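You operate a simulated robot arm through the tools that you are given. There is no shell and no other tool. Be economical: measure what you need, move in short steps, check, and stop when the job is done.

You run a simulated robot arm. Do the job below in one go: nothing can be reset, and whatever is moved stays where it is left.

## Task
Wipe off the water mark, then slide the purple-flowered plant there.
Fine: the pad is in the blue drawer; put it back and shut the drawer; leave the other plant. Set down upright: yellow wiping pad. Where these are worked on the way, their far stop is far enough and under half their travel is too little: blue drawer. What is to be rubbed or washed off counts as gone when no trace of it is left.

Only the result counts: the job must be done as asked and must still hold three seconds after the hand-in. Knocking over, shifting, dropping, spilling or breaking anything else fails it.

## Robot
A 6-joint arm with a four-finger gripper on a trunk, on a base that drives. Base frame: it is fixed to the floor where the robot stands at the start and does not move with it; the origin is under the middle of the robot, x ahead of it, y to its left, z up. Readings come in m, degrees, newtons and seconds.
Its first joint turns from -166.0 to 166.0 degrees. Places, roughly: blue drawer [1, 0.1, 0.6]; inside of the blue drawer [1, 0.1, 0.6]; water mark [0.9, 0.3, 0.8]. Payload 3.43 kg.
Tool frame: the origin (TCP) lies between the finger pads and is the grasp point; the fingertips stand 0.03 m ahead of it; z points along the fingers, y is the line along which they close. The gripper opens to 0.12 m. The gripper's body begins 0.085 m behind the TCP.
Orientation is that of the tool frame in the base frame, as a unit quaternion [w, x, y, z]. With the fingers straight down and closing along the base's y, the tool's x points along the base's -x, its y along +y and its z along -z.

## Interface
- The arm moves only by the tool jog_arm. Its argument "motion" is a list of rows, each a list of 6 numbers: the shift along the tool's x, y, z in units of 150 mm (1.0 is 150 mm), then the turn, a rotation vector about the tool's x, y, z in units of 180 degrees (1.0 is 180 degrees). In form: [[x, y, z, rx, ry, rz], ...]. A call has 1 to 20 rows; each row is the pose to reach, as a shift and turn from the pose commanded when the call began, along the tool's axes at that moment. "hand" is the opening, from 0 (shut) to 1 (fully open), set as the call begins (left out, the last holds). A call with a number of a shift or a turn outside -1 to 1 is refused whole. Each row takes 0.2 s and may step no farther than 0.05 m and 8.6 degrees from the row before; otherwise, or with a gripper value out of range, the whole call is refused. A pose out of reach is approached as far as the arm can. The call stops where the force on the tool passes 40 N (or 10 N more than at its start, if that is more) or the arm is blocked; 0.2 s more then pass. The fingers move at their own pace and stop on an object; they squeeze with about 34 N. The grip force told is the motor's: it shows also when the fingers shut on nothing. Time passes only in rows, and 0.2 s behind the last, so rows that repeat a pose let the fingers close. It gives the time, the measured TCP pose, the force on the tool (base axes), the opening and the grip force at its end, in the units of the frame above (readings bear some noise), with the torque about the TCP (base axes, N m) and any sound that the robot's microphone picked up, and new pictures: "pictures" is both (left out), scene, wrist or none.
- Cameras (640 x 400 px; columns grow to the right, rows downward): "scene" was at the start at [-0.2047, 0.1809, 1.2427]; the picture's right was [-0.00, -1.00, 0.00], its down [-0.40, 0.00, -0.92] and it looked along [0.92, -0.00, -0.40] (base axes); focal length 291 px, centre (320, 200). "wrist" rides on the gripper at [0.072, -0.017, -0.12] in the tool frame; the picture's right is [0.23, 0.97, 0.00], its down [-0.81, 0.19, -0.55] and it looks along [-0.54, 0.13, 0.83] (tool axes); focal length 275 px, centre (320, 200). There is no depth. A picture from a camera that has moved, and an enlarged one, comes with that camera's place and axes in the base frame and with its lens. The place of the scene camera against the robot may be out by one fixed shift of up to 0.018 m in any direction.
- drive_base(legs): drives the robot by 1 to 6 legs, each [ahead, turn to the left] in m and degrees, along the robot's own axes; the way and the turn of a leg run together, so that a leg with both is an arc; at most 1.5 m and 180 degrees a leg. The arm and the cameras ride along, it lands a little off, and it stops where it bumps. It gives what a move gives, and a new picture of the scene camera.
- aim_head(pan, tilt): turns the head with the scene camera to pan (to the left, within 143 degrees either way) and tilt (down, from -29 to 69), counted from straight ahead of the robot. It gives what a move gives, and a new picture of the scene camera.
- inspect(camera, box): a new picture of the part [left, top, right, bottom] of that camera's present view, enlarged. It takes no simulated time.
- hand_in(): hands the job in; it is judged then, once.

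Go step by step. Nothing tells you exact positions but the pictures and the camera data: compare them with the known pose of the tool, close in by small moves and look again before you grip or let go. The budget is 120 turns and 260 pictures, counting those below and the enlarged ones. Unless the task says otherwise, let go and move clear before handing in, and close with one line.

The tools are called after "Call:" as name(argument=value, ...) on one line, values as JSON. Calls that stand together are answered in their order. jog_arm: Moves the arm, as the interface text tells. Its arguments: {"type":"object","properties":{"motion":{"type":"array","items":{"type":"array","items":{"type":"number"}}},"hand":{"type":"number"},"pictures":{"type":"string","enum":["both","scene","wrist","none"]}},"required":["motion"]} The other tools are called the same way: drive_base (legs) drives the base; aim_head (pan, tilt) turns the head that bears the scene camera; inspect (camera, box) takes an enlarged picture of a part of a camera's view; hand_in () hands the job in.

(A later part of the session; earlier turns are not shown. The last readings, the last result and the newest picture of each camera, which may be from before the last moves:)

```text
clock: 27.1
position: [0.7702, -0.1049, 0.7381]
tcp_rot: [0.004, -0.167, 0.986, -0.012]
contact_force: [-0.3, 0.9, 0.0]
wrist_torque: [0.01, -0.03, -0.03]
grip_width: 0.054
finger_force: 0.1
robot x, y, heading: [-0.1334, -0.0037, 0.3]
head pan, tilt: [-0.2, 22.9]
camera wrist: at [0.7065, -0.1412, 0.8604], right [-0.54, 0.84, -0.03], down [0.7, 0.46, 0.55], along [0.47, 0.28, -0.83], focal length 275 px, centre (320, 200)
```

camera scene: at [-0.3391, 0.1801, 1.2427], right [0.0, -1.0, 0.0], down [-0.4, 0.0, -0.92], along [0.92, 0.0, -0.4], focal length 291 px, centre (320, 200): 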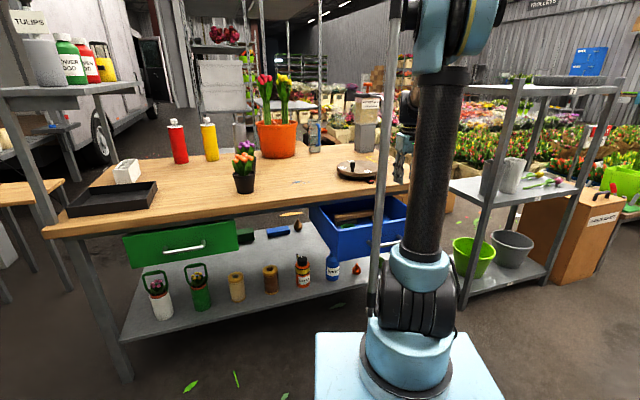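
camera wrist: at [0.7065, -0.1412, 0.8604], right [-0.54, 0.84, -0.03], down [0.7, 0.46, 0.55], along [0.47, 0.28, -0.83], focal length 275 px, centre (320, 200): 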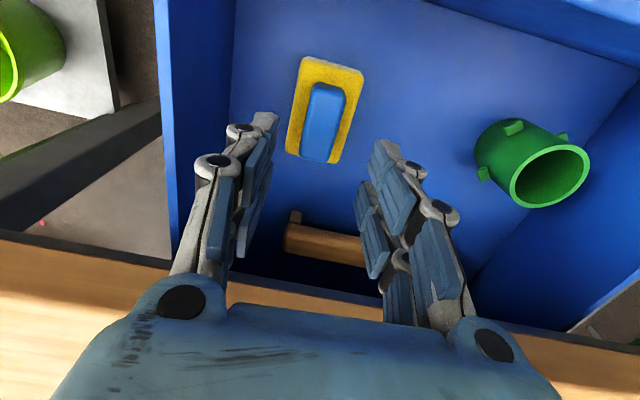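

The block is centred under the tool and aligned. Descending to grasp height.

Call:
jog_arm(motion=[[0, 0, 0.2, 0, 0, 0], [0, 0, 0.4, 0, 0, 0], [0, 0, 0.55, 0, 0, 0], [0, 0, 0.63, 0, 0, 0]], pictures="wrist")

```text
clock: 28.1
position: [0.7712, -0.1079, 0.647]
tcp_rot: [0.004, -0.168, 0.986, -0.013]
contact_force: [1.1, 0.7, 5.1]
wrist_torque: [0.13, -0.01, -0.03]
grip_width: 0.0542
finger_force: 0.3
robot x, y, heading: [-0.1345, -0.0043, 0.3]
head pan, tilt: [-0.2, 22.9]
camera wrist: at [0.7084, -0.1441, 0.7678], right [-0.54, 0.84, -0.03], down [0.7, 0.46, 0.55], along [0.48, 0.28, -0.83], focal length 275 px, centre (320, 200)
```

wrist: 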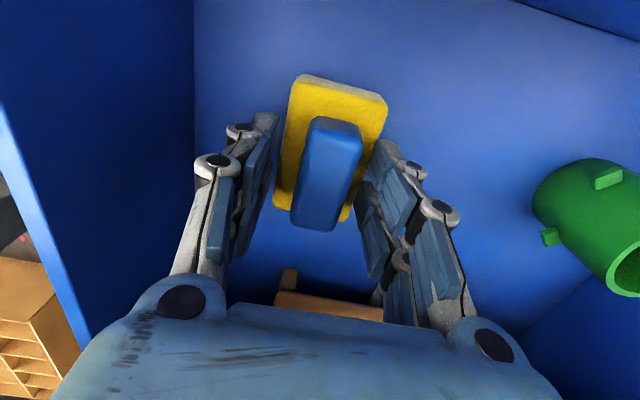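

The fingertips just touch the pad's top on either side of the block. I'll lift a hair and close on the block.

Call:
jog_arm(motion=[[0, 0, -0.02, 0, 0, 0], [0, 0, -0.02, 0, 0, 0], [0, 0, -0.02, 0, 0, 0], [0, 0, -0.02, 0, 0, 0]], hand=0, pictures="wrist")

```text
clock: 29.1
position: [0.7703, -0.1078, 0.649]
tcp_rot: [0.002, -0.168, 0.986, -0.012]
contact_force: [-0.2, -0.6, 0.2]
wrist_torque: [0.03, 0.01, 0.0]
grip_width: 0.0274
finger_force: 33.8
robot x, y, heading: [-0.1345, -0.0038, 0.2]
head pan, tilt: [-0.2, 22.9]
camera wrist: at [0.7081, -0.1444, 0.7708], right [-0.54, 0.84, -0.03], down [0.7, 0.46, 0.55], along [0.47, 0.28, -0.83], focal length 275 px, centre (320, 200)
```

wrist: 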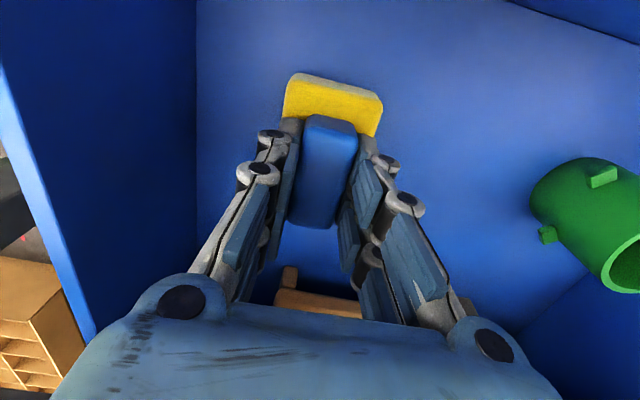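

Gripped the pad. Lifting straight up out of the drawer.

Call:
jog_arm(motion=[[0.03, 0, -0.2, 0, 0, 0], [0.05, 0, -0.4, 0, 0, 0], [0.05, 0, -0.6, 0, 0, 0], [0.05, 0, -0.8, 0, 0, 0], [0.05, 0, -1.0, 0, 0, 0]], pictures="none")

Call:
jog_arm(motion=[[0.1, 0.1, -0.3, 0, 0, 0], [0.3, 0.2, -0.6, 0, 0, 0], [0.5, 0.3, -0.9, 0, 0, 0], [0.6, 0.4, -1.0, 0, 0, 0]])

```text
clock: 30.2
position: [0.7635, -0.1073, 0.7998]
tcp_rot: [0.003, -0.168, 0.986, -0.012]
contact_force: [0.5, -0.4, -0.7]
wrist_torque: [-0.01, 0.04, -0.02]
grip_width: 0.0272
finger_force: 33.9
robot x, y, heading: [-0.1322, -0.0033, -0.1]
head pan, tilt: [-0.2, 22.9]
```

```text
refused: row 2 steps farther than a row can; nothing moved
```

Call:
jog_arm(motion=[[0.1, 0.06, -0.2, 0, 0, 0], [0.2, 0.12, -0.4, 0, 0, 0], [0.3, 0.18, -0.6, 0, 0, 0], [0.4, 0.24, -0.8, 0, 0, 0], [0.5, 0.3, -1.0, 0, 0, 0]])

```text
clock: 31.4
position: [0.672, -0.0865, 0.9481]
tcp_rot: [0.002, -0.167, 0.986, -0.013]
contact_force: [1.0, -0.4, -1.0]
wrist_torque: [0.02, 0.08, 0.01]
grip_width: 0.0272
finger_force: 34.7
robot x, y, heading: [-0.1336, -0.0067, 0.1]
head pan, tilt: [-0.2, 22.9]
camera scene: at [-0.3386, 0.18, 1.2428], right [0.0, -1.0, 0.0], down [-0.4, 0.0, -0.92], along [0.92, 0.0, -0.4], focal length 291 px, centre (320, 200)
camera wrist: at [0.6102, -0.1229, 1.0697], right [-0.54, 0.84, -0.03], down [0.7, 0.46, 0.55], along [0.47, 0.28, -0.84], focal length 275 px, centre (320, 200)
```

scene: 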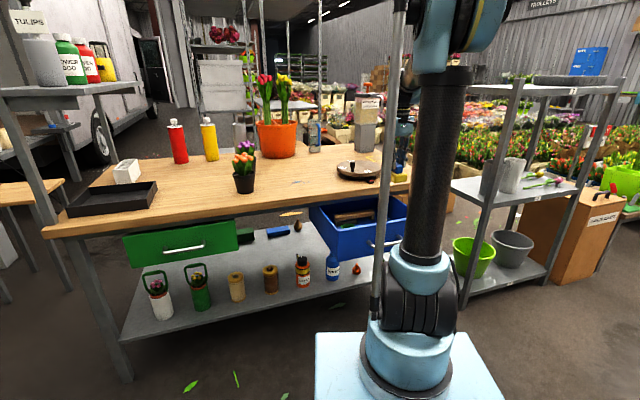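
wrist: 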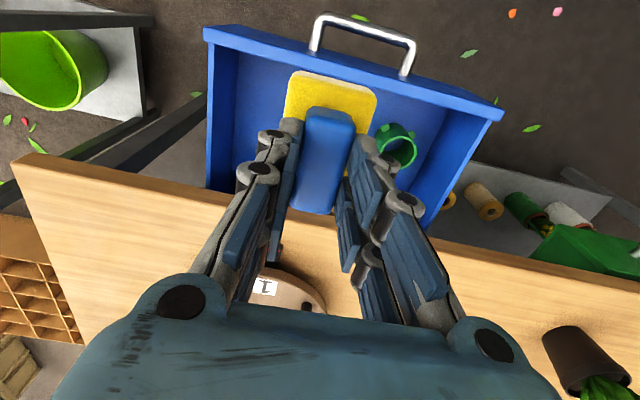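

The pad is held securely. I'll raise it and move it left, then drive forward so the mark is in reach.

Call:
jog_arm(motion=[[0.1, 0.25, -0.1, 0, 0, 0], [0.2, 0.5, -0.2, 0, 0, 0], [0.2, 0.75, -0.35, 0, 0, 0], [0.2, 1.0, -0.4, 0, 0, 0]], pictures="none")

Call:
drive_base(legs=[[0.2, 0]])

```text
clock: 32.5
position: [0.6001, 0.0454, 1.0026]
tcp_rot: [0.004, -0.168, 0.986, -0.013]
contact_force: [-0.4, -0.5, -1.1]
wrist_torque: [0.0, 0.02, -0.02]
grip_width: 0.0272
finger_force: 33.6
robot x, y, heading: [-0.1308, -0.001, 0.1]
head pan, tilt: [-0.2, 22.9]
```

```text
clock: 34.1
position: [0.804, 0.0467, 1.0008]
tcp_rot: [0.003, -0.168, 0.986, -0.013]
contact_force: [0.5, 0.2, -0.2]
wrist_torque: [0.02, 0.02, 0.01]
grip_width: 0.0271
finger_force: 34.5
robot x, y, heading: [0.0734, -0.0042, 0.2]
head pan, tilt: [-0.2, 22.9]
camera scene: at [-0.1354, 0.1804, 1.2427], right [0.0, -1.0, 0.0], down [-0.4, 0.0, -0.92], along [0.92, 0.0, -0.4], focal length 291 px, centre (320, 200)
```

scene: 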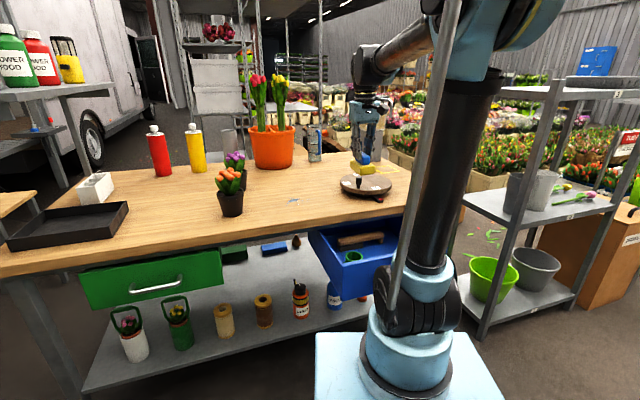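

Drive done. Now moving the pad toward the mark for a close look from the wrist camera.

Call:
jog_arm(motion=[[-0.1, 0.2, 0.0, 0, 0, 0], [-0.2, 0.4, 0.0, 0, 0, 0], [-0.3, 0.6, 0.05, 0, 0, 0], [-0.4, 0.8, 0.1, 0, 0, 0], [-0.45, 0.96, 0.2, 0, 0, 0]])

```text
clock: 35.3
position: [0.8092, 0.2043, 0.9783]
tcp_rot: [0.01, -0.169, 0.985, -0.014]
contact_force: [-1.2, 0.4, -0.4]
wrist_torque: [0.04, 0.01, -0.04]
grip_width: 0.0271
finger_force: 33.5
robot x, y, heading: [0.0683, -0.0009, 0.4]
head pan, tilt: [-0.2, 22.9]
camera scene: at [-0.1356, 0.1803, 1.2427], right [0.0, -1.0, 0.0], down [-0.4, 0.0, -0.92], along [0.92, 0.0, -0.4], focal length 291 px, centre (320, 200)
camera wrist: at [0.7454, 0.1665, 1.0984], right [-0.54, 0.84, -0.03], down [0.69, 0.46, 0.56], along [0.48, 0.28, -0.83], focal length 275 px, centre (320, 200)
```

scene: 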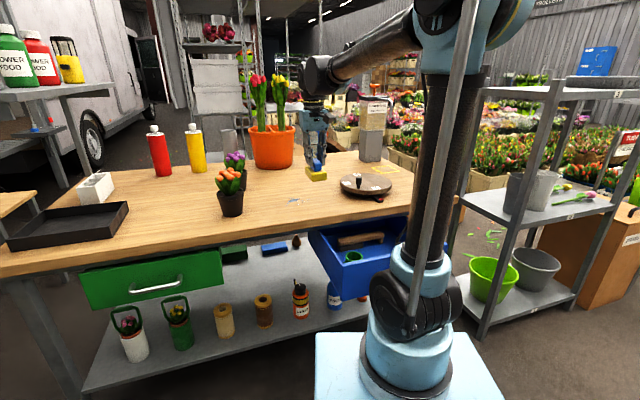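
wrist: 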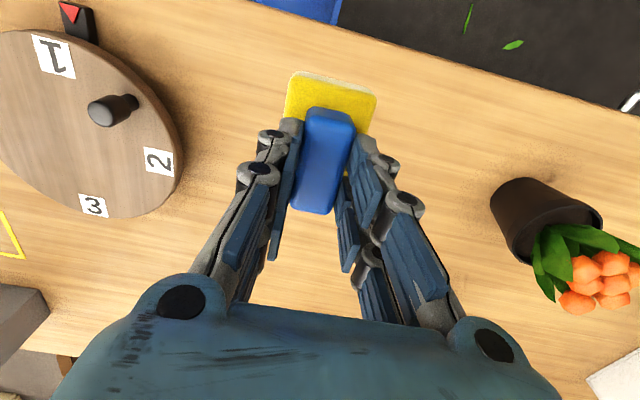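

The mark is hidden behind the gripper. I'll sidestep to the right to see it clearly.

Call:
jog_arm(motion=[[0, -0.25, 0, 0, 0, 0], [0, -0.5, 0, 0, 0, 0], [0, -0.75, 0, 0, 0, 0], [0, -0.9, 0, 0, 0, 0]], pictures="wrist")

Call:
inspect(camera="wrist", box=[360, 90, 560, 230])

```text
clock: 36.3
position: [0.8517, 0.0794, 0.9821]
tcp_rot: [0.009, -0.17, 0.985, -0.013]
contact_force: [0.4, -0.2, -0.3]
wrist_torque: [-0.02, -0.01, 0.02]
grip_width: 0.0271
finger_force: 34.3
robot x, y, heading: [0.0689, -0.0066, 0.3]
head pan, tilt: [-0.2, 22.9]
camera wrist: at [0.7877, 0.043, 1.1022], right [-0.54, 0.84, -0.03], down [0.69, 0.46, 0.56], along [0.48, 0.28, -0.83], focal length 275 px, centre (320, 200)
```

wrist: 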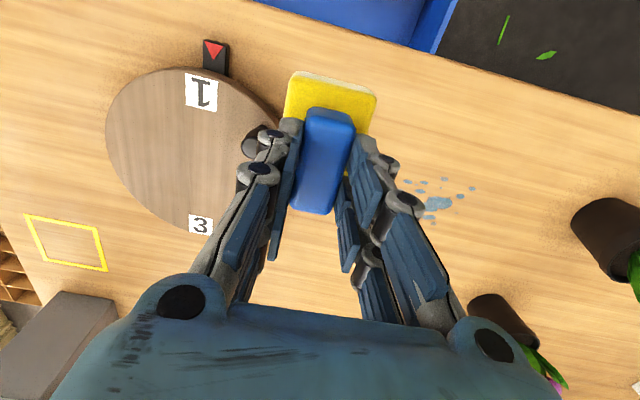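

```text
2.86 times, centred on (460, 160) of wrist
camera zoom: at [0.7877, 0.043, 1.1022], right [-0.54, 0.84, -0.03], down [0.69, 0.46, 0.56], along [0.48, 0.28, -0.83], focal length 786 px, centre (-80, 314)
```

zoom: 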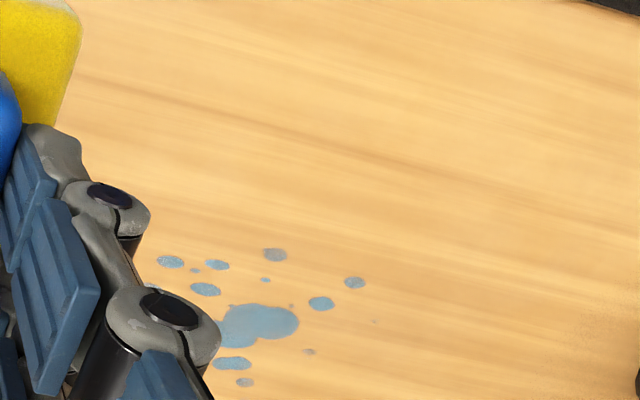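

I can now map the spots: in table coordinates they span about 7.5 cm deep by 12.5 cm wide around (0.885, 0.285). I'll move over the middle and lower to z≈0.88.

Call:
jog_arm(motion=[[-0.13, 0.2, 0.0, 0, 0, 0], [-0.26, 0.4, 0.0, 0, 0.0022, 0], [-0.39, 0.6, 0.1, 0, 0.0044, 0], [-0.52, 0.8, 0.25, 0, 0.0044, 0], [-0.64, 0.95, 0.45, 0, 0.0044, 0], [-0.64, 0.95, 0.65, 0, 0.0044, 0]])

```text
clock: 37.7
position: [0.8988, 0.2448, 0.8802]
tcp_rot: [0.002, -0.168, 0.986, -0.015]
contact_force: [0.7, -0.7, -0.3]
wrist_torque: [0.02, -0.04, 0.01]
grip_width: 0.0273
finger_force: 33.7
robot x, y, heading: [0.071, -0.0052, 0.5]
head pan, tilt: [-0.2, 22.9]
camera scene: at [-0.1355, 0.1805, 1.2427], right [0.0, -1.0, 0.0], down [-0.4, 0.0, -0.92], along [0.92, 0.0, -0.4], focal length 291 px, centre (320, 200)
camera wrist: at [0.8363, 0.2079, 1.0009], right [-0.54, 0.84, -0.03], down [0.7, 0.47, 0.55], along [0.47, 0.28, -0.84], focal length 275 px, centre (320, 200)
```

scene: 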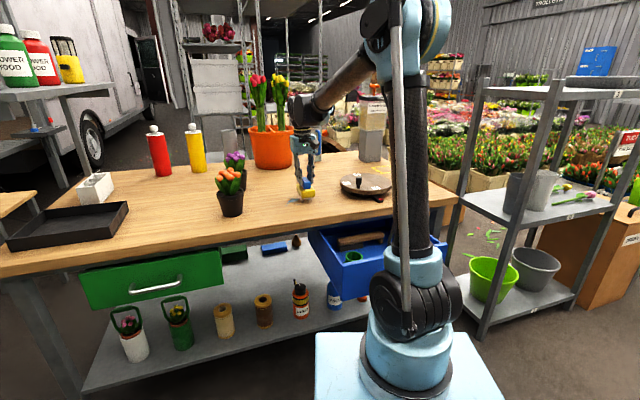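
wrist: 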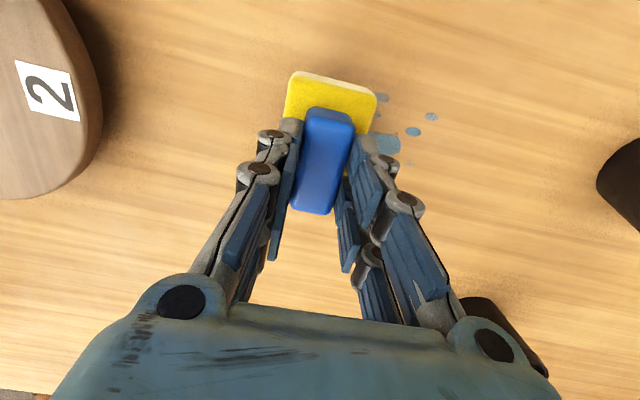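

Positioned over the spots. Lowering gently until contact.

Call:
jog_arm(motion=[[0, 0, 0.1, 0, 0, 0], [0, 0, 0.17, 0, 0, 0], [0, 0, 0.2, 0, 0, 0], [0, 0, 0.21, 0, 0, 0], [0, 0, 0.22, 0, 0, 0], [0, 0, 0.23, 0, 0, 0], [0, 0, 0.24, 0, 0, 0], [0, 0, 0.25, 0, 0, 0], [0, 0, 0.26, 0, 0, 0]], pictures="wrist")

```text
clock: 38.4
position: [0.892, 0.2421, 0.8646]
tcp_rot: [0.01, -0.168, 0.986, -0.017]
contact_force: [3.4, 1.0, -2.6]
wrist_torque: [-0.07, 0.26, 0.0]
grip_width: 0.0276
finger_force: 34.6
robot x, y, heading: [0.0706, -0.0051, 0.5]
head pan, tilt: [-0.2, 22.9]
stopped in row 3: the force on the tool passed its limit at 45 N (the readings are from after the stop); the commanded pose is now the measured one
camera wrist: at [0.8275, 0.206, 0.985], right [-0.54, 0.84, -0.04], down [0.69, 0.47, 0.56], along [0.48, 0.28, -0.83], focal length 275 px, centre (320, 200)
```

wrist: 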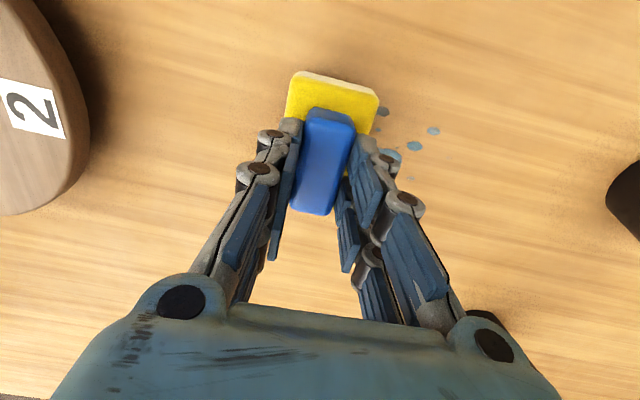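

Contact is at about z=0.853 for the tool. I'll level the pad again and touch down in 1 mm steps.

Call:
jog_arm(motion=[[-0.03, 0, 0.02, 0, 0.005, 0], [-0.03, 0, 0.04, 0, 0.005, 0], [-0.03, 0, 0.05, 0, 0.005, 0], [-0.03, 0, 0.057, 0, 0.005, 0], [-0.03, 0, 0.063, 0, 0.005, 0], [-0.03, 0, 0.068, 0, 0.005, 0]], pictures="none")

```text
clock: 39.8
position: [0.8951, 0.2439, 0.8558]
tcp_rot: [0.002, -0.167, 0.986, -0.017]
contact_force: [1.2, -0.3, 16.9]
wrist_torque: [0.13, 0.73, 0.04]
grip_width: 0.0271
finger_force: 33.9
robot x, y, heading: [0.072, -0.0055, 0.4]
head pan, tilt: [-0.2, 22.9]
```

Touching at 17 N, but the torque shows the near edge is carrying the load. I'll level it a little more.

Call:
jog_arm(motion=[[0, 0, 0, 0, 0.004, 0], [0, 0, 0, 0, 0.007, 0], [0, 0, 0, 0, 0.007, 0]], pictures="none")

```text
clock: 40.6
position: [0.8965, 0.242, 0.8548]
tcp_rot: [-0.01, -0.168, 0.986, -0.019]
contact_force: [1.0, 3.3, 12.0]
wrist_torque: [0.62, -0.56, 0.14]
grip_width: 0.0274
finger_force: 34.0
robot x, y, heading: [0.0731, -0.0042, 0.1]
head pan, tilt: [-0.2, 22.9]
```

Nearly flat now; I'll trim the tilt and sweep the pad across the mark, compensating for the tool-frame slope.

Call:
jog_arm(motion=[[0, -0.12, 0.004, -0.002, -0.003, 0], [0, -0.24, 0.008, -0.003, -0.003, 0], [0, -0.34, 0.0115, -0.003, -0.003, 0], [0, -0.2, 0.007, -0.003, -0.003, 0], [0, -0.05, 0.0017, -0.003, -0.003, 0], [0, 0.1, -0.0034, -0.003, -0.003, 0], [0, 0.25, -0.0085, -0.003, -0.003, 0], [0, 0.4, -0.0136, -0.003, -0.003, 0], [0, 0.55, -0.0187, -0.003, -0.003, 0], [0, 0.7, -0.024, -0.003, -0.003, 0], [0, 0.85, -0.029, -0.003, -0.003, 0]])

```text
clock: 43.0
position: [0.8534, 0.3638, 0.8556]
tcp_rot: [-0.005, -0.168, 0.986, -0.015]
contact_force: [0.3, -1.9, 7.8]
wrist_torque: [-0.09, 0.31, 0.07]
grip_width: 0.0272
finger_force: 34.2
robot x, y, heading: [0.0705, -0.0008, 0.2]
head pan, tilt: [-0.2, 22.9]
camera scene: at [-0.1356, 0.1804, 1.2427], right [0.0, -1.0, 0.0], down [-0.4, 0.0, -0.92], along [0.92, 0.0, -0.4], focal length 291 px, centre (320, 200)
camera wrist: at [0.7923, 0.3279, 0.9776], right [-0.54, 0.84, -0.02], down [0.7, 0.46, 0.54], along [0.46, 0.27, -0.84], focal length 275 px, centre (320, 200)
```

scene: 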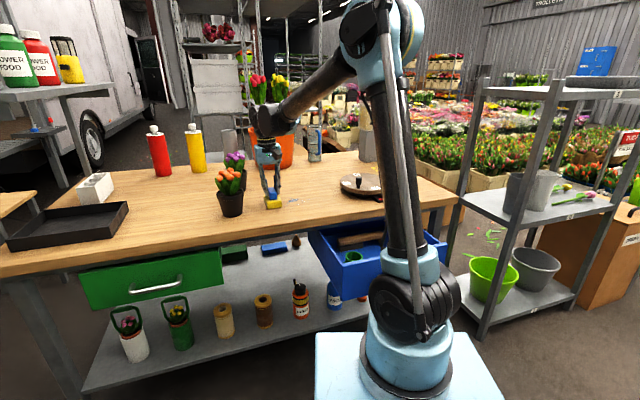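
wrist: 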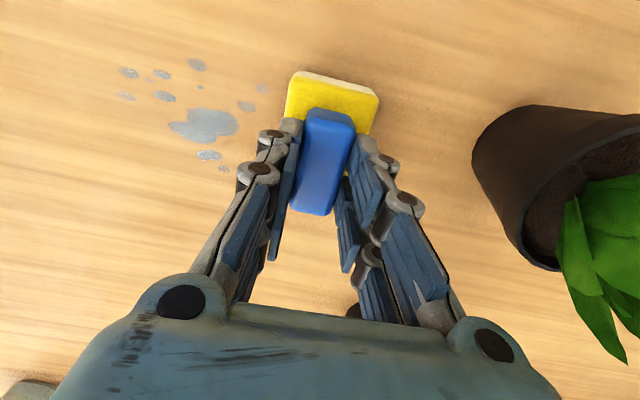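

One pass faded the spots but did not remove them. I'll make several more passes with slightly firmer pressure, shifted a bit toward the robot.

Call:
jog_arm(motion=[[0.07, -0.14, 0.009, 0, 0, 0], [0.07, -0.28, 0.013, 0, 0, 0], [0.07, -0.42, 0.017, 0, 0, 0], [0.07, -0.56, 0.021, 0, 0, 0], [0.07, -0.7, 0.025, 0, 0, 0], [0.07, -0.84, 0.0285, 0, 0, 0], [0.07, -0.98, 0.0325, 0, 0, 0], [0, -0.84, 0.0285, 0, 0, 0], [0, -0.7, 0.025, 0, 0, 0], [0, -0.56, 0.021, 0, 0, 0], [0, -0.42, 0.017, 0, 0, 0], [0, -0.28, 0.013, 0, 0, 0], [0, -0.14, 0.009, 0, 0, 0], [0.07, -0.14, 0.009, 0, 0, 0], [0.07, -0.28, 0.013, 0, 0, 0], [0.07, -0.42, 0.017, 0, 0, 0], [0.07, -0.56, 0.021, 0, 0, 0], [0.07, -0.7, 0.025, 0, 0, 0], [0.07, -0.84, 0.0285, 0, 0, 0], [0.07, -0.98, 0.0325, 0, 0, 0]], pictures="wrist")

```text
clock: 47.2
position: [0.8907, 0.2219, 0.8543]
tcp_rot: [-0.005, -0.169, 0.985, -0.015]
contact_force: [-2.9, 10.2, 20.2]
wrist_torque: [0.61, 0.25, 0.0]
grip_width: 0.0275
finger_force: 34.4
robot x, y, heading: [0.0715, -0.0023, 0.2]
head pan, tilt: [-0.2, 22.9]
camera wrist: at [0.8299, 0.1851, 0.9772], right [-0.54, 0.84, -0.02], down [0.7, 0.47, 0.54], along [0.46, 0.27, -0.84], focal length 275 px, centre (320, 200)
```

wrist: 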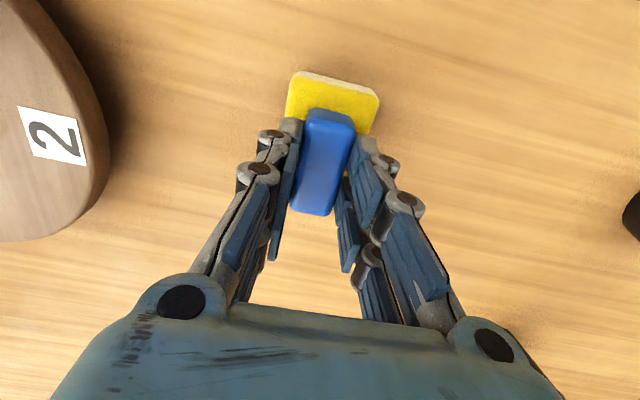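

The spots visible to the right are gone. I'll make one more round further left, and deeper in, to catch any remaining edges.

Call:
jog_arm(motion=[[0, -0.12, 0.0034, 0, 0, 0], [0, -0.22, 0.006, 0, 0, 0], [-0.1, -0.22, 0.0045, 0, 0, 0], [-0.1, -0.08, 0.0007, 0, 0, 0], [-0.1, 0.07, -0.0035, 0, 0, 0], [-0.1, 0.22, -0.0077, 0, 0, 0], [-0.1, 0.37, -0.0119, 0, 0, 0], [-0.1, 0.52, -0.016, 0, 0, 0], [-0.1, 0.67, -0.02, 0, 0, 0], [-0.1, 0.82, -0.0245, 0, 0, 0], [0.08, 0.82, -0.022, 0, 0, 0], [0.08, 0.67, -0.0175, 0, 0, 0], [0.08, 0.52, -0.0133, 0, 0, 0], [0.08, 0.37, -0.009, 0, 0, 0], [0.08, 0.22, -0.005, 0, 0, 0], [0.08, 0.07, -0.001, 0, 0, 0], [0.08, -0.08, 0.0034, 0, 0, 0], [0.08, -0.22, 0.0073, 0, 0, 0]], pictures="none")

Call:
jog_arm(motion=[[0, 0, -0.2, 0, 0, 0], [0, -0.15, -0.5, 0, 0, 0], [0.1, -0.3, -0.8, 0, 0, 0], [0.3, -0.4, -1, 0, 0, 0]])

```text
clock: 48.0
position: [0.9054, 0.192, 0.8626]
tcp_rot: [0.001, -0.167, 0.986, -0.016]
contact_force: [2.8, -0.3, -2.6]
wrist_torque: [-0.04, 0.23, -0.01]
grip_width: 0.0273
finger_force: 34.0
robot x, y, heading: [0.0717, -0.0049, 0.3]
head pan, tilt: [-0.2, 22.9]
stopped in row 4: the force on the tool passed its limit at 45 N (the readings are from after the stop); the commanded pose is now the measured one
```

```text
refused: row 2 steps farther than a row can; nothing moved
```

The sweep stopped on force partway. I'll re-level, touch down lightly and sweep rightwards-to-left again.

Call:
jog_arm(motion=[[0, 0, 0.03, 0, 0.0035, 0], [0, 0, 0.044, 0, 0.0035, 0], [0, 0.14, 0.0395, 0, 0.0035, 0], [0, 0.28, 0.035, 0, 0.0035, 0], [0, 0.42, 0.0305, 0, 0.0035, 0], [0, 0.56, 0.026, 0, 0.0035, 0], [0, 0.7, 0.0215, 0, 0.0035, 0], [0, 0.84, 0.017, 0, 0.0035, 0], [0, 0.98, 0.0125, 0, 0.0035, 0], [0.08, 0.98, 0.013, 0, 0.0035, 0], [0.1, 0.84, 0.0175, 0, 0.0035, 0], [0.1, 0.7, 0.022, 0, 0.0035, 0], [0.1, 0.56, 0.0265, 0, 0.0035, 0], [0.1, 0.42, 0.031, 0, 0.0035, 0], [0.1, 0.28, 0.0355, 0, 0.0035, 0], [0.1, 0.14, 0.04, 0, 0.0035, 0], [0.1, 0, 0.0445, 0, 0.0035, 0]], pictures="none")

```text
clock: 51.6
position: [0.8915, 0.1841, 0.8564]
tcp_rot: [-0.005, -0.166, 0.986, -0.017]
contact_force: [-0.9, -0.8, 0.8]
wrist_torque: [0.02, -0.03, -0.04]
grip_width: 0.0274
finger_force: 34.1
robot x, y, heading: [0.0697, -0.0038, 0.3]
head pan, tilt: [-0.2, 22.9]
```

Now I'll lift and move back toward the robot to see the wiped area.

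Call:
jog_arm(motion=[[0, 0, -0.2, 0, 0, 0], [0, 0, -0.45, 0, 0, 0], [0.05, -0.15, -0.65, 0, 0, 0], [0.1, -0.3, -0.85, 0, 0, 0]])

Call:
inspect(camera="wrist", box=[340, 60, 600, 240])

Call:
inspect(camera="scene", box=[190, 140, 400, 270])

```text
clock: 52.6
position: [0.8935, 0.1431, 0.9873]
tcp_rot: [-0.004, -0.167, 0.986, -0.017]
contact_force: [0.8, -0.5, 0.5]
wrist_torque: [-0.02, 0.04, -0.01]
grip_width: 0.0272
finger_force: 34.8
robot x, y, heading: [0.072, -0.0057, 0.2]
head pan, tilt: [-0.2, 22.9]
camera scene: at [-0.1353, 0.1805, 1.2427], right [0.0, -1.0, 0.0], down [-0.4, 0.0, -0.92], along [0.92, 0.0, -0.4], focal length 291 px, centre (320, 200)
camera wrist: at [0.8329, 0.1085, 1.1095], right [-0.54, 0.84, -0.03], down [0.7, 0.47, 0.53], along [0.46, 0.27, -0.85], focal length 275 px, centre (320, 200)
```

scene: 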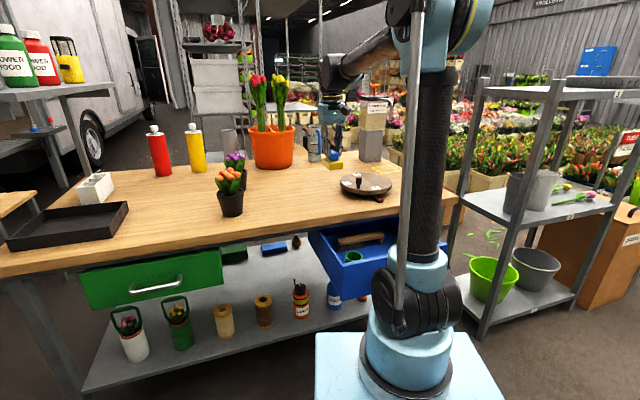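
wrist: 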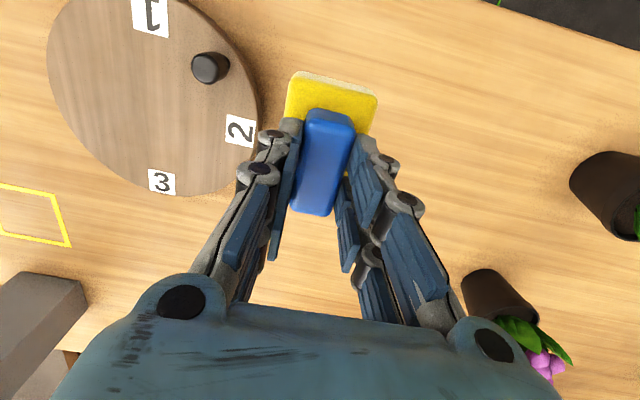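

```text
2.22 times, centred on (470, 150) of wrist
camera zoom: at [0.8329, 0.1085, 1.1095], right [-0.54, 0.84, -0.03], down [0.7, 0.47, 0.53], along [0.46, 0.27, -0.85], focal length 612 px, centre (-13, 311)
```

zoom: 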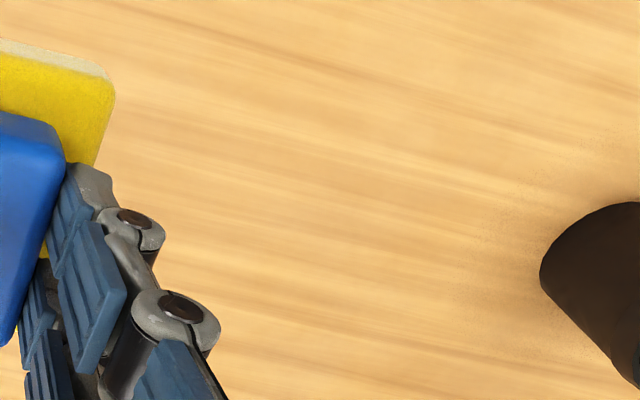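

```text
3.05 times, centred on (295, 205) of scene
camera zoom: at [-0.1353, 0.1805, 1.2427], right [0.0, -1.0, 0.0], down [-0.4, 0.0, -0.92], along [0.92, 0.0, -0.4], focal length 887 px, centre (396, 185)
```

zoom: 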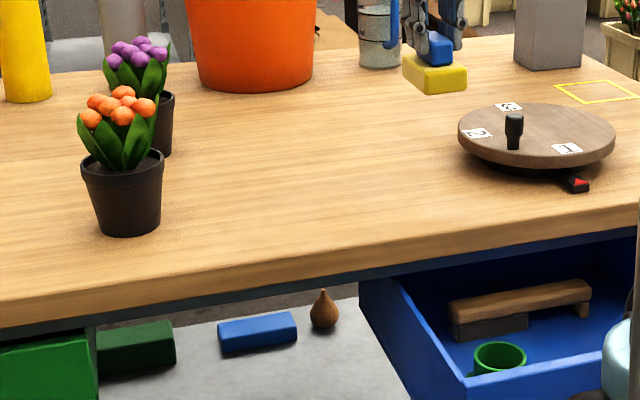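

The water mark is gone in both views. Now I'll bring the pad back over to the drawer side and back the base up as before.

Call:
jog_arm(motion=[[0.2, -0.1, -0.05, 0, 0, 0], [0.4, -0.2, -0.09, 0, 0, 0], [0.6, -0.3, -0.09, 0, 0, 0], [0.8, -0.405, -0.09, 0, 0, 0]], pictures="none")

Call:
drive_base(legs=[[-0.2, 0]])

```text
clock: 53.6
position: [0.7997, 0.0474, 1.0047]
tcp_rot: [-0.005, -0.167, 0.986, -0.017]
contact_force: [0.7, -0.3, -1.0]
wrist_torque: [0.0, 0.05, 0.02]
grip_width: 0.0273
finger_force: 34.2
robot x, y, heading: [0.0712, -0.0074, 0.3]
head pan, tilt: [-0.2, 22.9]
```

```text
clock: 55.2
position: [0.5973, 0.0453, 1.0042]
tcp_rot: [-0.006, -0.166, 0.986, -0.017]
contact_force: [-0.6, 0.4, -0.3]
wrist_torque: [-0.02, -0.02, 0.04]
grip_width: 0.0271
finger_force: 33.7
robot x, y, heading: [-0.1308, -0.0061, -0.0]
head pan, tilt: [-0.2, 22.9]
camera scene: at [-0.3378, 0.1799, 1.2427], right [0.0, -1.0, 0.0], down [-0.4, 0.0, -0.92], along [0.92, 0.0, -0.4], focal length 291 px, centre (320, 200)
```

scene: 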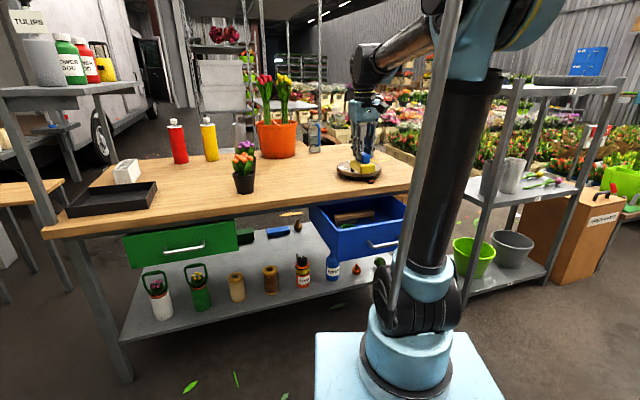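

Moving back above the drawer at the pad's former place.

Call:
jog_arm(motion=[[-0.04, -0.25, 0.05, 0, 0, 0], [-0.1, -0.5, 0.1, 0, 0, 0], [-0.15, -0.75, 0.2, 0, 0, 0], [-0.19, -0.99, 0.37, 0, 0, 0]], pictures="wrist")

```text
clock: 56.2
position: [0.6615, -0.0922, 0.9652]
tcp_rot: [0.0, -0.165, 0.986, -0.018]
contact_force: [-0.8, 0.0, 0.0]
wrist_torque: [-0.03, -0.03, 0.01]
grip_width: 0.027
finger_force: 34.3
robot x, y, heading: [-0.1337, -0.0064, 0.2]
head pan, tilt: [-0.2, 22.9]
camera wrist: at [0.5992, -0.1274, 1.0868], right [-0.54, 0.84, -0.03], down [0.7, 0.47, 0.54], along [0.47, 0.27, -0.84], focal length 275 px, centre (320, 200)
```

wrist: 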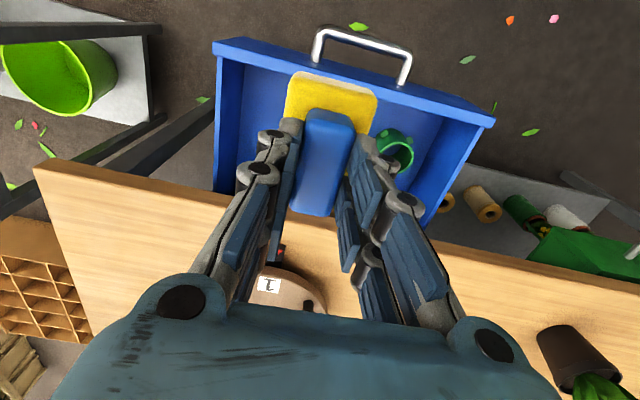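

Call:
jog_arm(motion=[[-0.2, -0.1, 0, -0.0035, 0, 0], [-0.4, -0.2, 0.1, -0.0035, 0, 0], [-0.61, -0.31, 0.2, -0.0035, 0, 0], [-0.61, -0.31, 0.45, -0.0035, 0, 0], [-0.61, -0.31, 0.7, -0.0035, 0, 0], [-0.61, -0.31, 1.0, -0.0035, 0, 0]], pictures="wrist")

```text
clock: 57.6
position: [0.763, -0.1074, 0.816]
tcp_rot: [-0.001, -0.166, 0.986, -0.012]
contact_force: [-0.2, -1.0, -0.2]
wrist_torque: [0.0, -0.03, 0.01]
grip_width: 0.0271
finger_force: 33.5
robot x, y, heading: [-0.1272, -0.003, 0.4]
head pan, tilt: [-0.2, 22.9]
camera wrist: at [0.7018, -0.1435, 0.9371], right [-0.54, 0.84, -0.02], down [0.7, 0.46, 0.54], along [0.47, 0.28, -0.84], focal length 275 px, centre (320, 200)
```

wrist: 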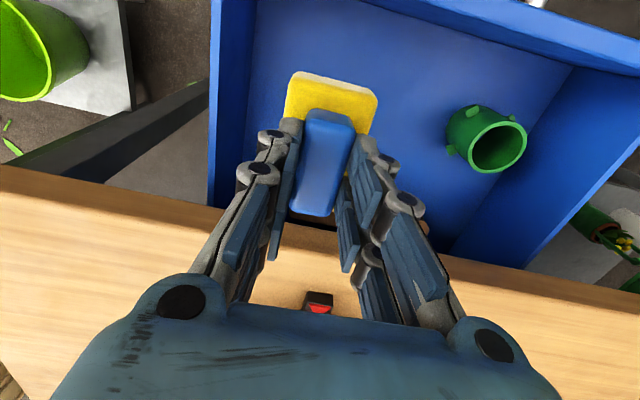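

Lowering into the drawer.

Call:
jog_arm(motion=[[0, 0, 0.25, 0, 0, 0], [0, 0, 0.5, 0, 0, 0], [0, 0, 0.75, 0, 0, 0], [0, 0, 1.0, 0, 0, 0]], pictures="none")

Call:
jog_arm(motion=[[0, 0, 0.04, 0, 0, 0], [0, 0, 0.06, 0, 0, 0], [0, 0, 0.08, 0, 0, 0], [0, 0, 0.095, 0, 0, 0]], pictures="wrist")

```text
clock: 58.6
position: [0.766, -0.1117, 0.6631]
tcp_rot: [-0.001, -0.165, 0.986, -0.013]
contact_force: [-0.4, -0.4, -0.4]
wrist_torque: [-0.03, -0.03, 0.02]
grip_width: 0.0273
finger_force: 34.0
robot x, y, heading: [-0.1319, -0.0027, 0.2]
head pan, tilt: [-0.2, 22.9]
```

```text
clock: 59.0
position: [0.757, -0.1133, 0.6697]
tcp_rot: [0.006, -0.165, 0.986, -0.015]
contact_force: [1.4, -0.5, -2.3]
wrist_torque: [0.01, 0.19, 0.0]
grip_width: 0.0274
finger_force: 34.3
robot x, y, heading: [-0.1279, -0.0, 0.0]
head pan, tilt: [-0.2, 22.9]
stopped in row 2: the force on the tool passed its limit at 52 N (the readings are from after the stop); the commanded pose is now the measured one
camera wrist: at [0.6945, -0.1485, 0.7911], right [-0.53, 0.84, -0.03], down [0.7, 0.46, 0.55], along [0.48, 0.27, -0.83], focal length 275 px, centre (320, 200)
```

wrist: 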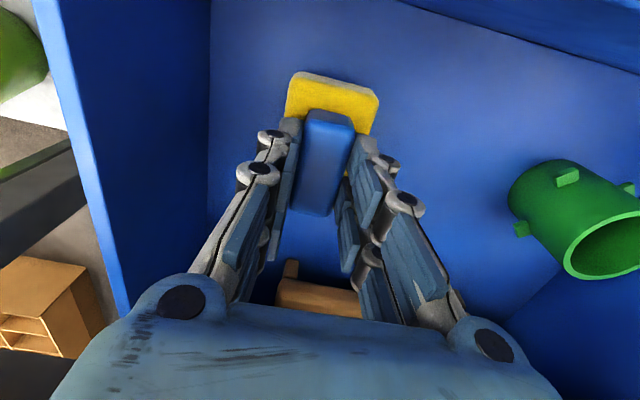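

It touched bottom a bit earlier than expected (the block slid slightly in the grip). I'll re-level and settle in fine steps.

Call:
jog_arm(motion=[[-0.03, 0, 0.03, 0, 0.0035, 0], [-0.06, 0, 0.055, 0, 0.0035, 0], [-0.06, 0, 0.065, 0, 0.0035, 0], [-0.06, 0, 0.074, 0, 0.0035, 0], [-0.06, 0, 0.08, 0, 0.0035, 0]], pictures="none")

```text
clock: 60.2
position: [0.767, -0.1106, 0.6606]
tcp_rot: [0.001, -0.165, 0.986, -0.018]
contact_force: [4.2, -7.8, 39.1]
wrist_torque: [-0.06, 0.17, 0.04]
grip_width: 0.0271
finger_force: 34.2
robot x, y, heading: [-0.1325, -0.0055, 0.2]
head pan, tilt: [-0.2, 22.9]
```

Seated flat on the drawer floor. Relieving the pressure, releasing, and checking.

Call:
jog_arm(motion=[[0, 0, -0.014, 0, 0, 0], [0, 0, -0.014, 0, 0, 0]], pictures="none")

Call:
jog_arm(motion=[[0, 0, 0, 0, 0, 0], [0, 0, 0, 0, 0, 0], [0, 0, -0.1, 0, 0, 0], [0, 0, -0.3, 0, 0, 0], [0, 0, -0.6, 0, 0, 0], [0, 0, -0.9, 0, 0, 0]], hand=0.5, pictures="wrist")

```text
clock: 60.8
position: [0.7659, -0.1097, 0.6612]
tcp_rot: [0.0, -0.165, 0.986, -0.016]
contact_force: [0.9, -1.8, 3.7]
wrist_torque: [0.0, -0.05, 0.01]
grip_width: 0.0272
finger_force: 33.7
robot x, y, heading: [-0.132, -0.0068, -0.0]
head pan, tilt: [-0.2, 22.9]
```

```text
clock: 62.2
position: [0.7652, -0.1069, 0.7929]
tcp_rot: [0.0, -0.164, 0.986, -0.016]
contact_force: [0.5, -0.1, -0.9]
wrist_torque: [-0.01, 0.08, 0.01]
grip_width: 0.0599
finger_force: 0.1
robot x, y, heading: [-0.1295, -0.0079, 0.1]
head pan, tilt: [-0.2, 22.9]
camera wrist: at [0.7031, -0.1426, 0.9153], right [-0.54, 0.84, -0.03], down [0.7, 0.46, 0.54], along [0.47, 0.27, -0.84], focal length 275 px, centre (320, 200)
```

wrist: 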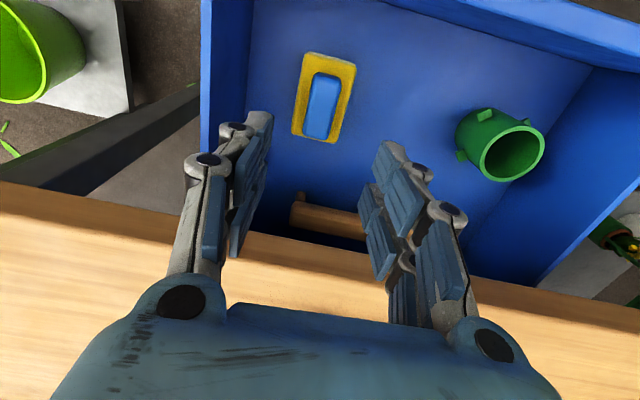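

The pad lies flat and upright in the drawer. Next I'll move the closed fingers in front of the handle bar to push the drawer shut.

Call:
jog_arm(motion=[[0.2, 0.13, 0, 0, 0, 0], [0.4, 0.27, 0, 0, 0, 0], [0.6, 0.4, 0, 0, 0, 0], [0.8, 0.54, 0, 0, 0, 0], [1.0, 0.68, 0, 0, 0, 0]], hand=0, pictures="none")

Call:
jog_arm(motion=[[0.2, 0, 0, 0, 0, 0], [0.4, 0, 0.1, 0, 0, 0], [0.45, 0, 0.35, 0, 0, 0]])

```text
clock: 63.4
position: [0.5865, -0.0583, 0.7913]
tcp_rot: [0.0, -0.165, 0.986, -0.016]
contact_force: [1.0, -0.2, -0.1]
wrist_torque: [0.02, 0.06, 0.02]
grip_width: 0.0002
finger_force: 33.3
robot x, y, heading: [-0.1305, -0.0039, 0.3]
head pan, tilt: [-0.2, 22.9]
```

```text
clock: 64.2
position: [0.5259, -0.0874, 0.7397]
tcp_rot: [0.001, -0.165, 0.986, -0.016]
contact_force: [-0.5, 0.0, 0.3]
wrist_torque: [-0.01, -0.06, -0.01]
grip_width: 0.0001
finger_force: 33.3
robot x, y, heading: [-0.1329, -0.0056, 0.2]
head pan, tilt: [-0.2, 22.9]
camera scene: at [-0.3378, 0.1798, 1.2427], right [0.0, -1.0, 0.0], down [-0.4, 0.0, -0.92], along [0.92, 0.0, -0.4], focal length 291 px, centre (320, 200)
camera wrist: at [0.4641, -0.1216, 0.8609], right [-0.53, 0.84, -0.03], down [0.7, 0.46, 0.54], along [0.47, 0.27, -0.84], focal length 275 px, centre (320, 200)
```

scene: 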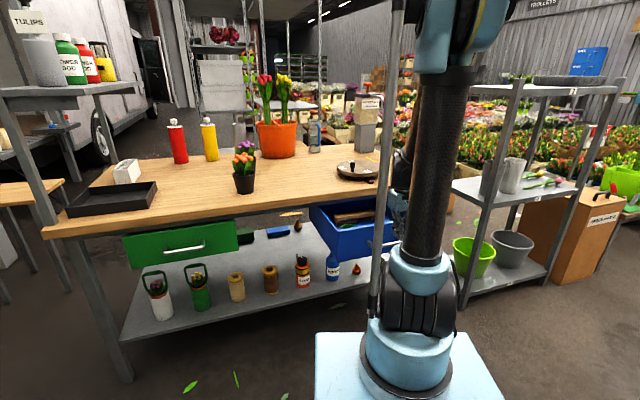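
wrist: 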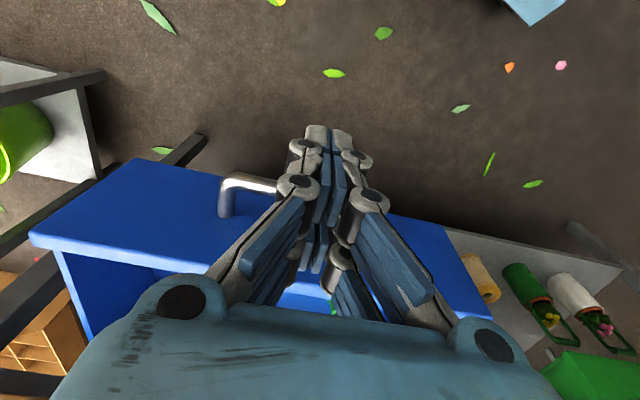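

The fingers are in front of the bar, centred. Descending to bar height and pushing slowly.

Call:
jog_arm(motion=[[0, 0, 0.2, 0, 0, 0], [0, 0, 0.4, 0, 0, 0], [0, 0, 0.58, 0, 0, 0], [-0.1, 0, 0.58, 0, 0, 0], [-0.2, 0, 0.58, 0, 0, 0], [-0.3, 0, 0.58, 0, 0, 0], [-0.38, 0, 0.58, 0, 0, 0], [-0.46, 0, 0.58, 0, 0, 0], [-0.54, 0, 0.58, 0, 0, 0], [-0.62, 0, 0.58, 0, 0, 0], [-0.7, 0, 0.58, 0, 0, 0]], pictures="wrist")

```text
clock: 66.6
position: [0.6271, -0.052, 0.6531]
tcp_rot: [0.001, -0.165, 0.986, -0.015]
contact_force: [-0.4, 0.4, 0.4]
wrist_torque: [0.04, -0.02, 0.01]
grip_width: 0.0001
finger_force: 33.4
robot x, y, heading: [-0.1289, -0.0074, 0.2]
head pan, tilt: [-0.2, 22.9]
camera wrist: at [0.5648, -0.0861, 0.7753], right [-0.54, 0.84, -0.03], down [0.7, 0.46, 0.54], along [0.47, 0.27, -0.84], focal length 275 px, centre (320, 200)
```

wrist: 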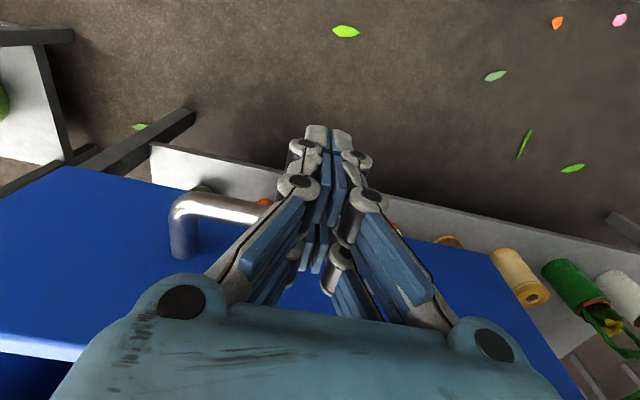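

The drawer is sliding in. Continuing to push.

Call:
jog_arm(motion=[[-0.08, 0, 0, 0, 0, 0], [-0.16, 0, 0, 0, 0, 0], [-0.24, 0, 0, 0, 0, 0], [-0.32, 0, 0, 0, 0, 0], [-0.4, 0, 0, 0, 0, 0], [-0.48, 0, 0, 0, 0, 0], [-0.56, 0, 0, 0, 0, 0], [-0.64, 0, 0, 0, 0, 0], [-0.72, 0, 0, 0, 0, 0], [-0.8, 0, 0, 0, 0, 0], [-0.88, 0, 0, 0, 0, 0], [-0.96, 0, 0, 0, 0, 0]])

```text
clock: 69.2
position: [0.7438, -0.0079, 0.6629]
tcp_rot: [0.001, -0.165, 0.986, -0.017]
contact_force: [1.9, 0.0, -3.0]
wrist_torque: [-0.01, 0.21, 0.0]
grip_width: 0.0
finger_force: 33.7
robot x, y, heading: [-0.1353, -0.0044, 0.3]
head pan, tilt: [-0.2, 22.9]
stopped in row 12: the force on the tool passed its limit at 59 N (the readings are from after the stop); the commanded pose is now the measured one
camera scene: at [-0.3368, 0.1799, 1.2429], right [0.0, -1.0, 0.0], down [-0.4, 0.0, -0.92], along [0.92, 0.0, -0.4], focal length 291 px, centre (320, 200)
camera wrist: at [0.6812, -0.0429, 0.7844], right [-0.53, 0.84, -0.03], down [0.7, 0.46, 0.54], along [0.48, 0.27, -0.84], focal length 275 px, centre (320, 200)
```

scene: 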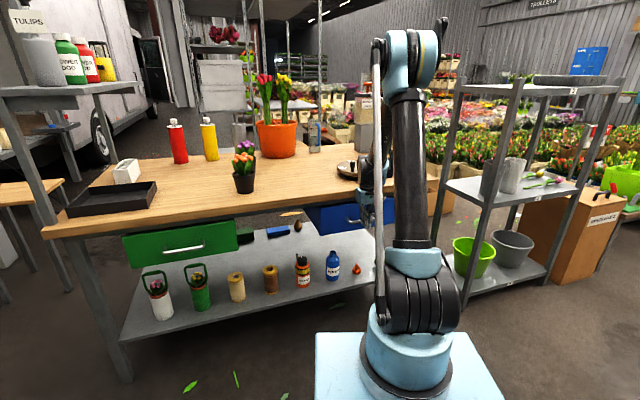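
wrist: 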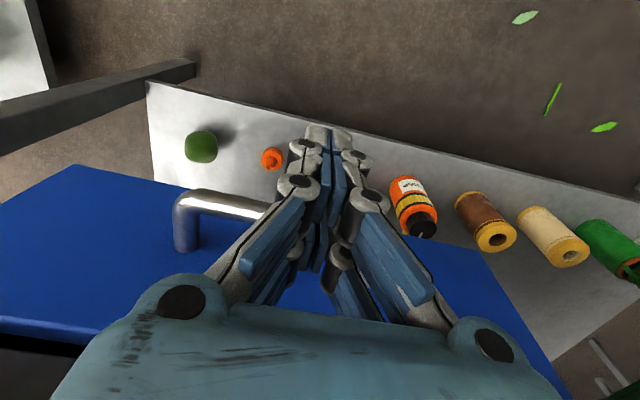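

It hit a hard stop. I'll retreat upward and compare the drawer with the original closed appearance.

Call:
jog_arm(motion=[[0.2, 0, 0, 0, 0, 0], [0.4, 0, -0.1, 0, 0, 0], [0.5, 0, -0.35, 0, 0, 0], [0.5, 0, -0.65, 0, 0, 0], [0.5, 0, -0.95, 0, 0, 0]])

Call:
inspect(camera="scene", box=[270, 150, 440, 260])

```text
clock: 70.4
position: [0.672, -0.0287, 0.8062]
tcp_rot: [0.002, -0.165, 0.986, -0.018]
contact_force: [0.3, -0.2, 0.1]
wrist_torque: [0.03, 0.06, 0.01]
grip_width: 0.0
finger_force: 33.5
robot x, y, heading: [-0.1314, -0.0058, 0.5]
head pan, tilt: [-0.2, 22.9]
camera scene: at [-0.3376, 0.1798, 1.2428], right [0.0, -1.0, 0.0], down [-0.4, 0.0, -0.92], along [0.92, 0.0, -0.4], focal length 291 px, centre (320, 200)
camera wrist: at [0.6087, -0.0632, 0.9273], right [-0.53, 0.84, -0.03], down [0.7, 0.46, 0.55], along [0.48, 0.27, -0.84], focal length 275 px, centre (320, 200)
```

scene: 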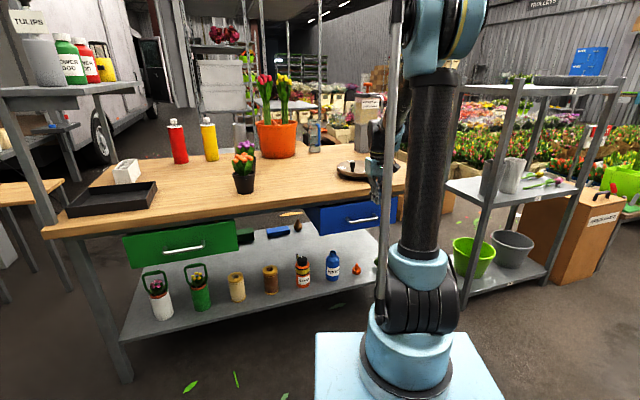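
wrist: 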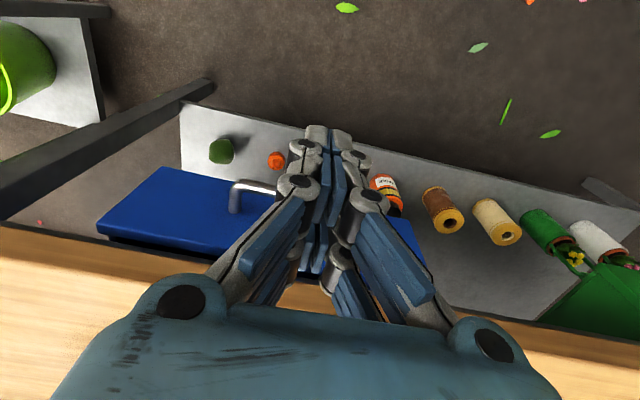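

```text
3.64 times, centred on (355, 205) of scene
camera zoom: at [-0.3376, 0.1798, 1.2428], right [0.0, -1.0, 0.0], down [-0.4, 0.0, -0.92], along [0.92, 0.0, -0.4], focal length 1058 px, centre (193, 182)
```

zoom: 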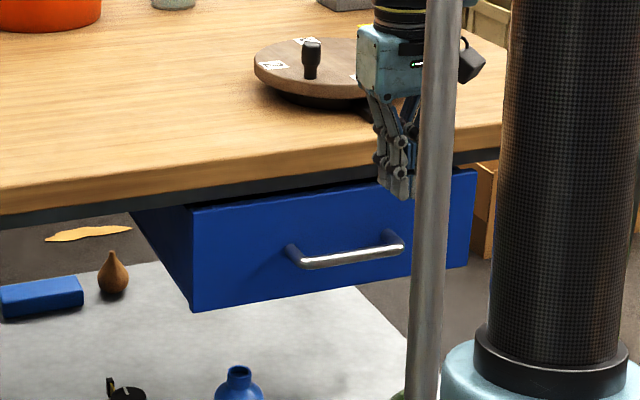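

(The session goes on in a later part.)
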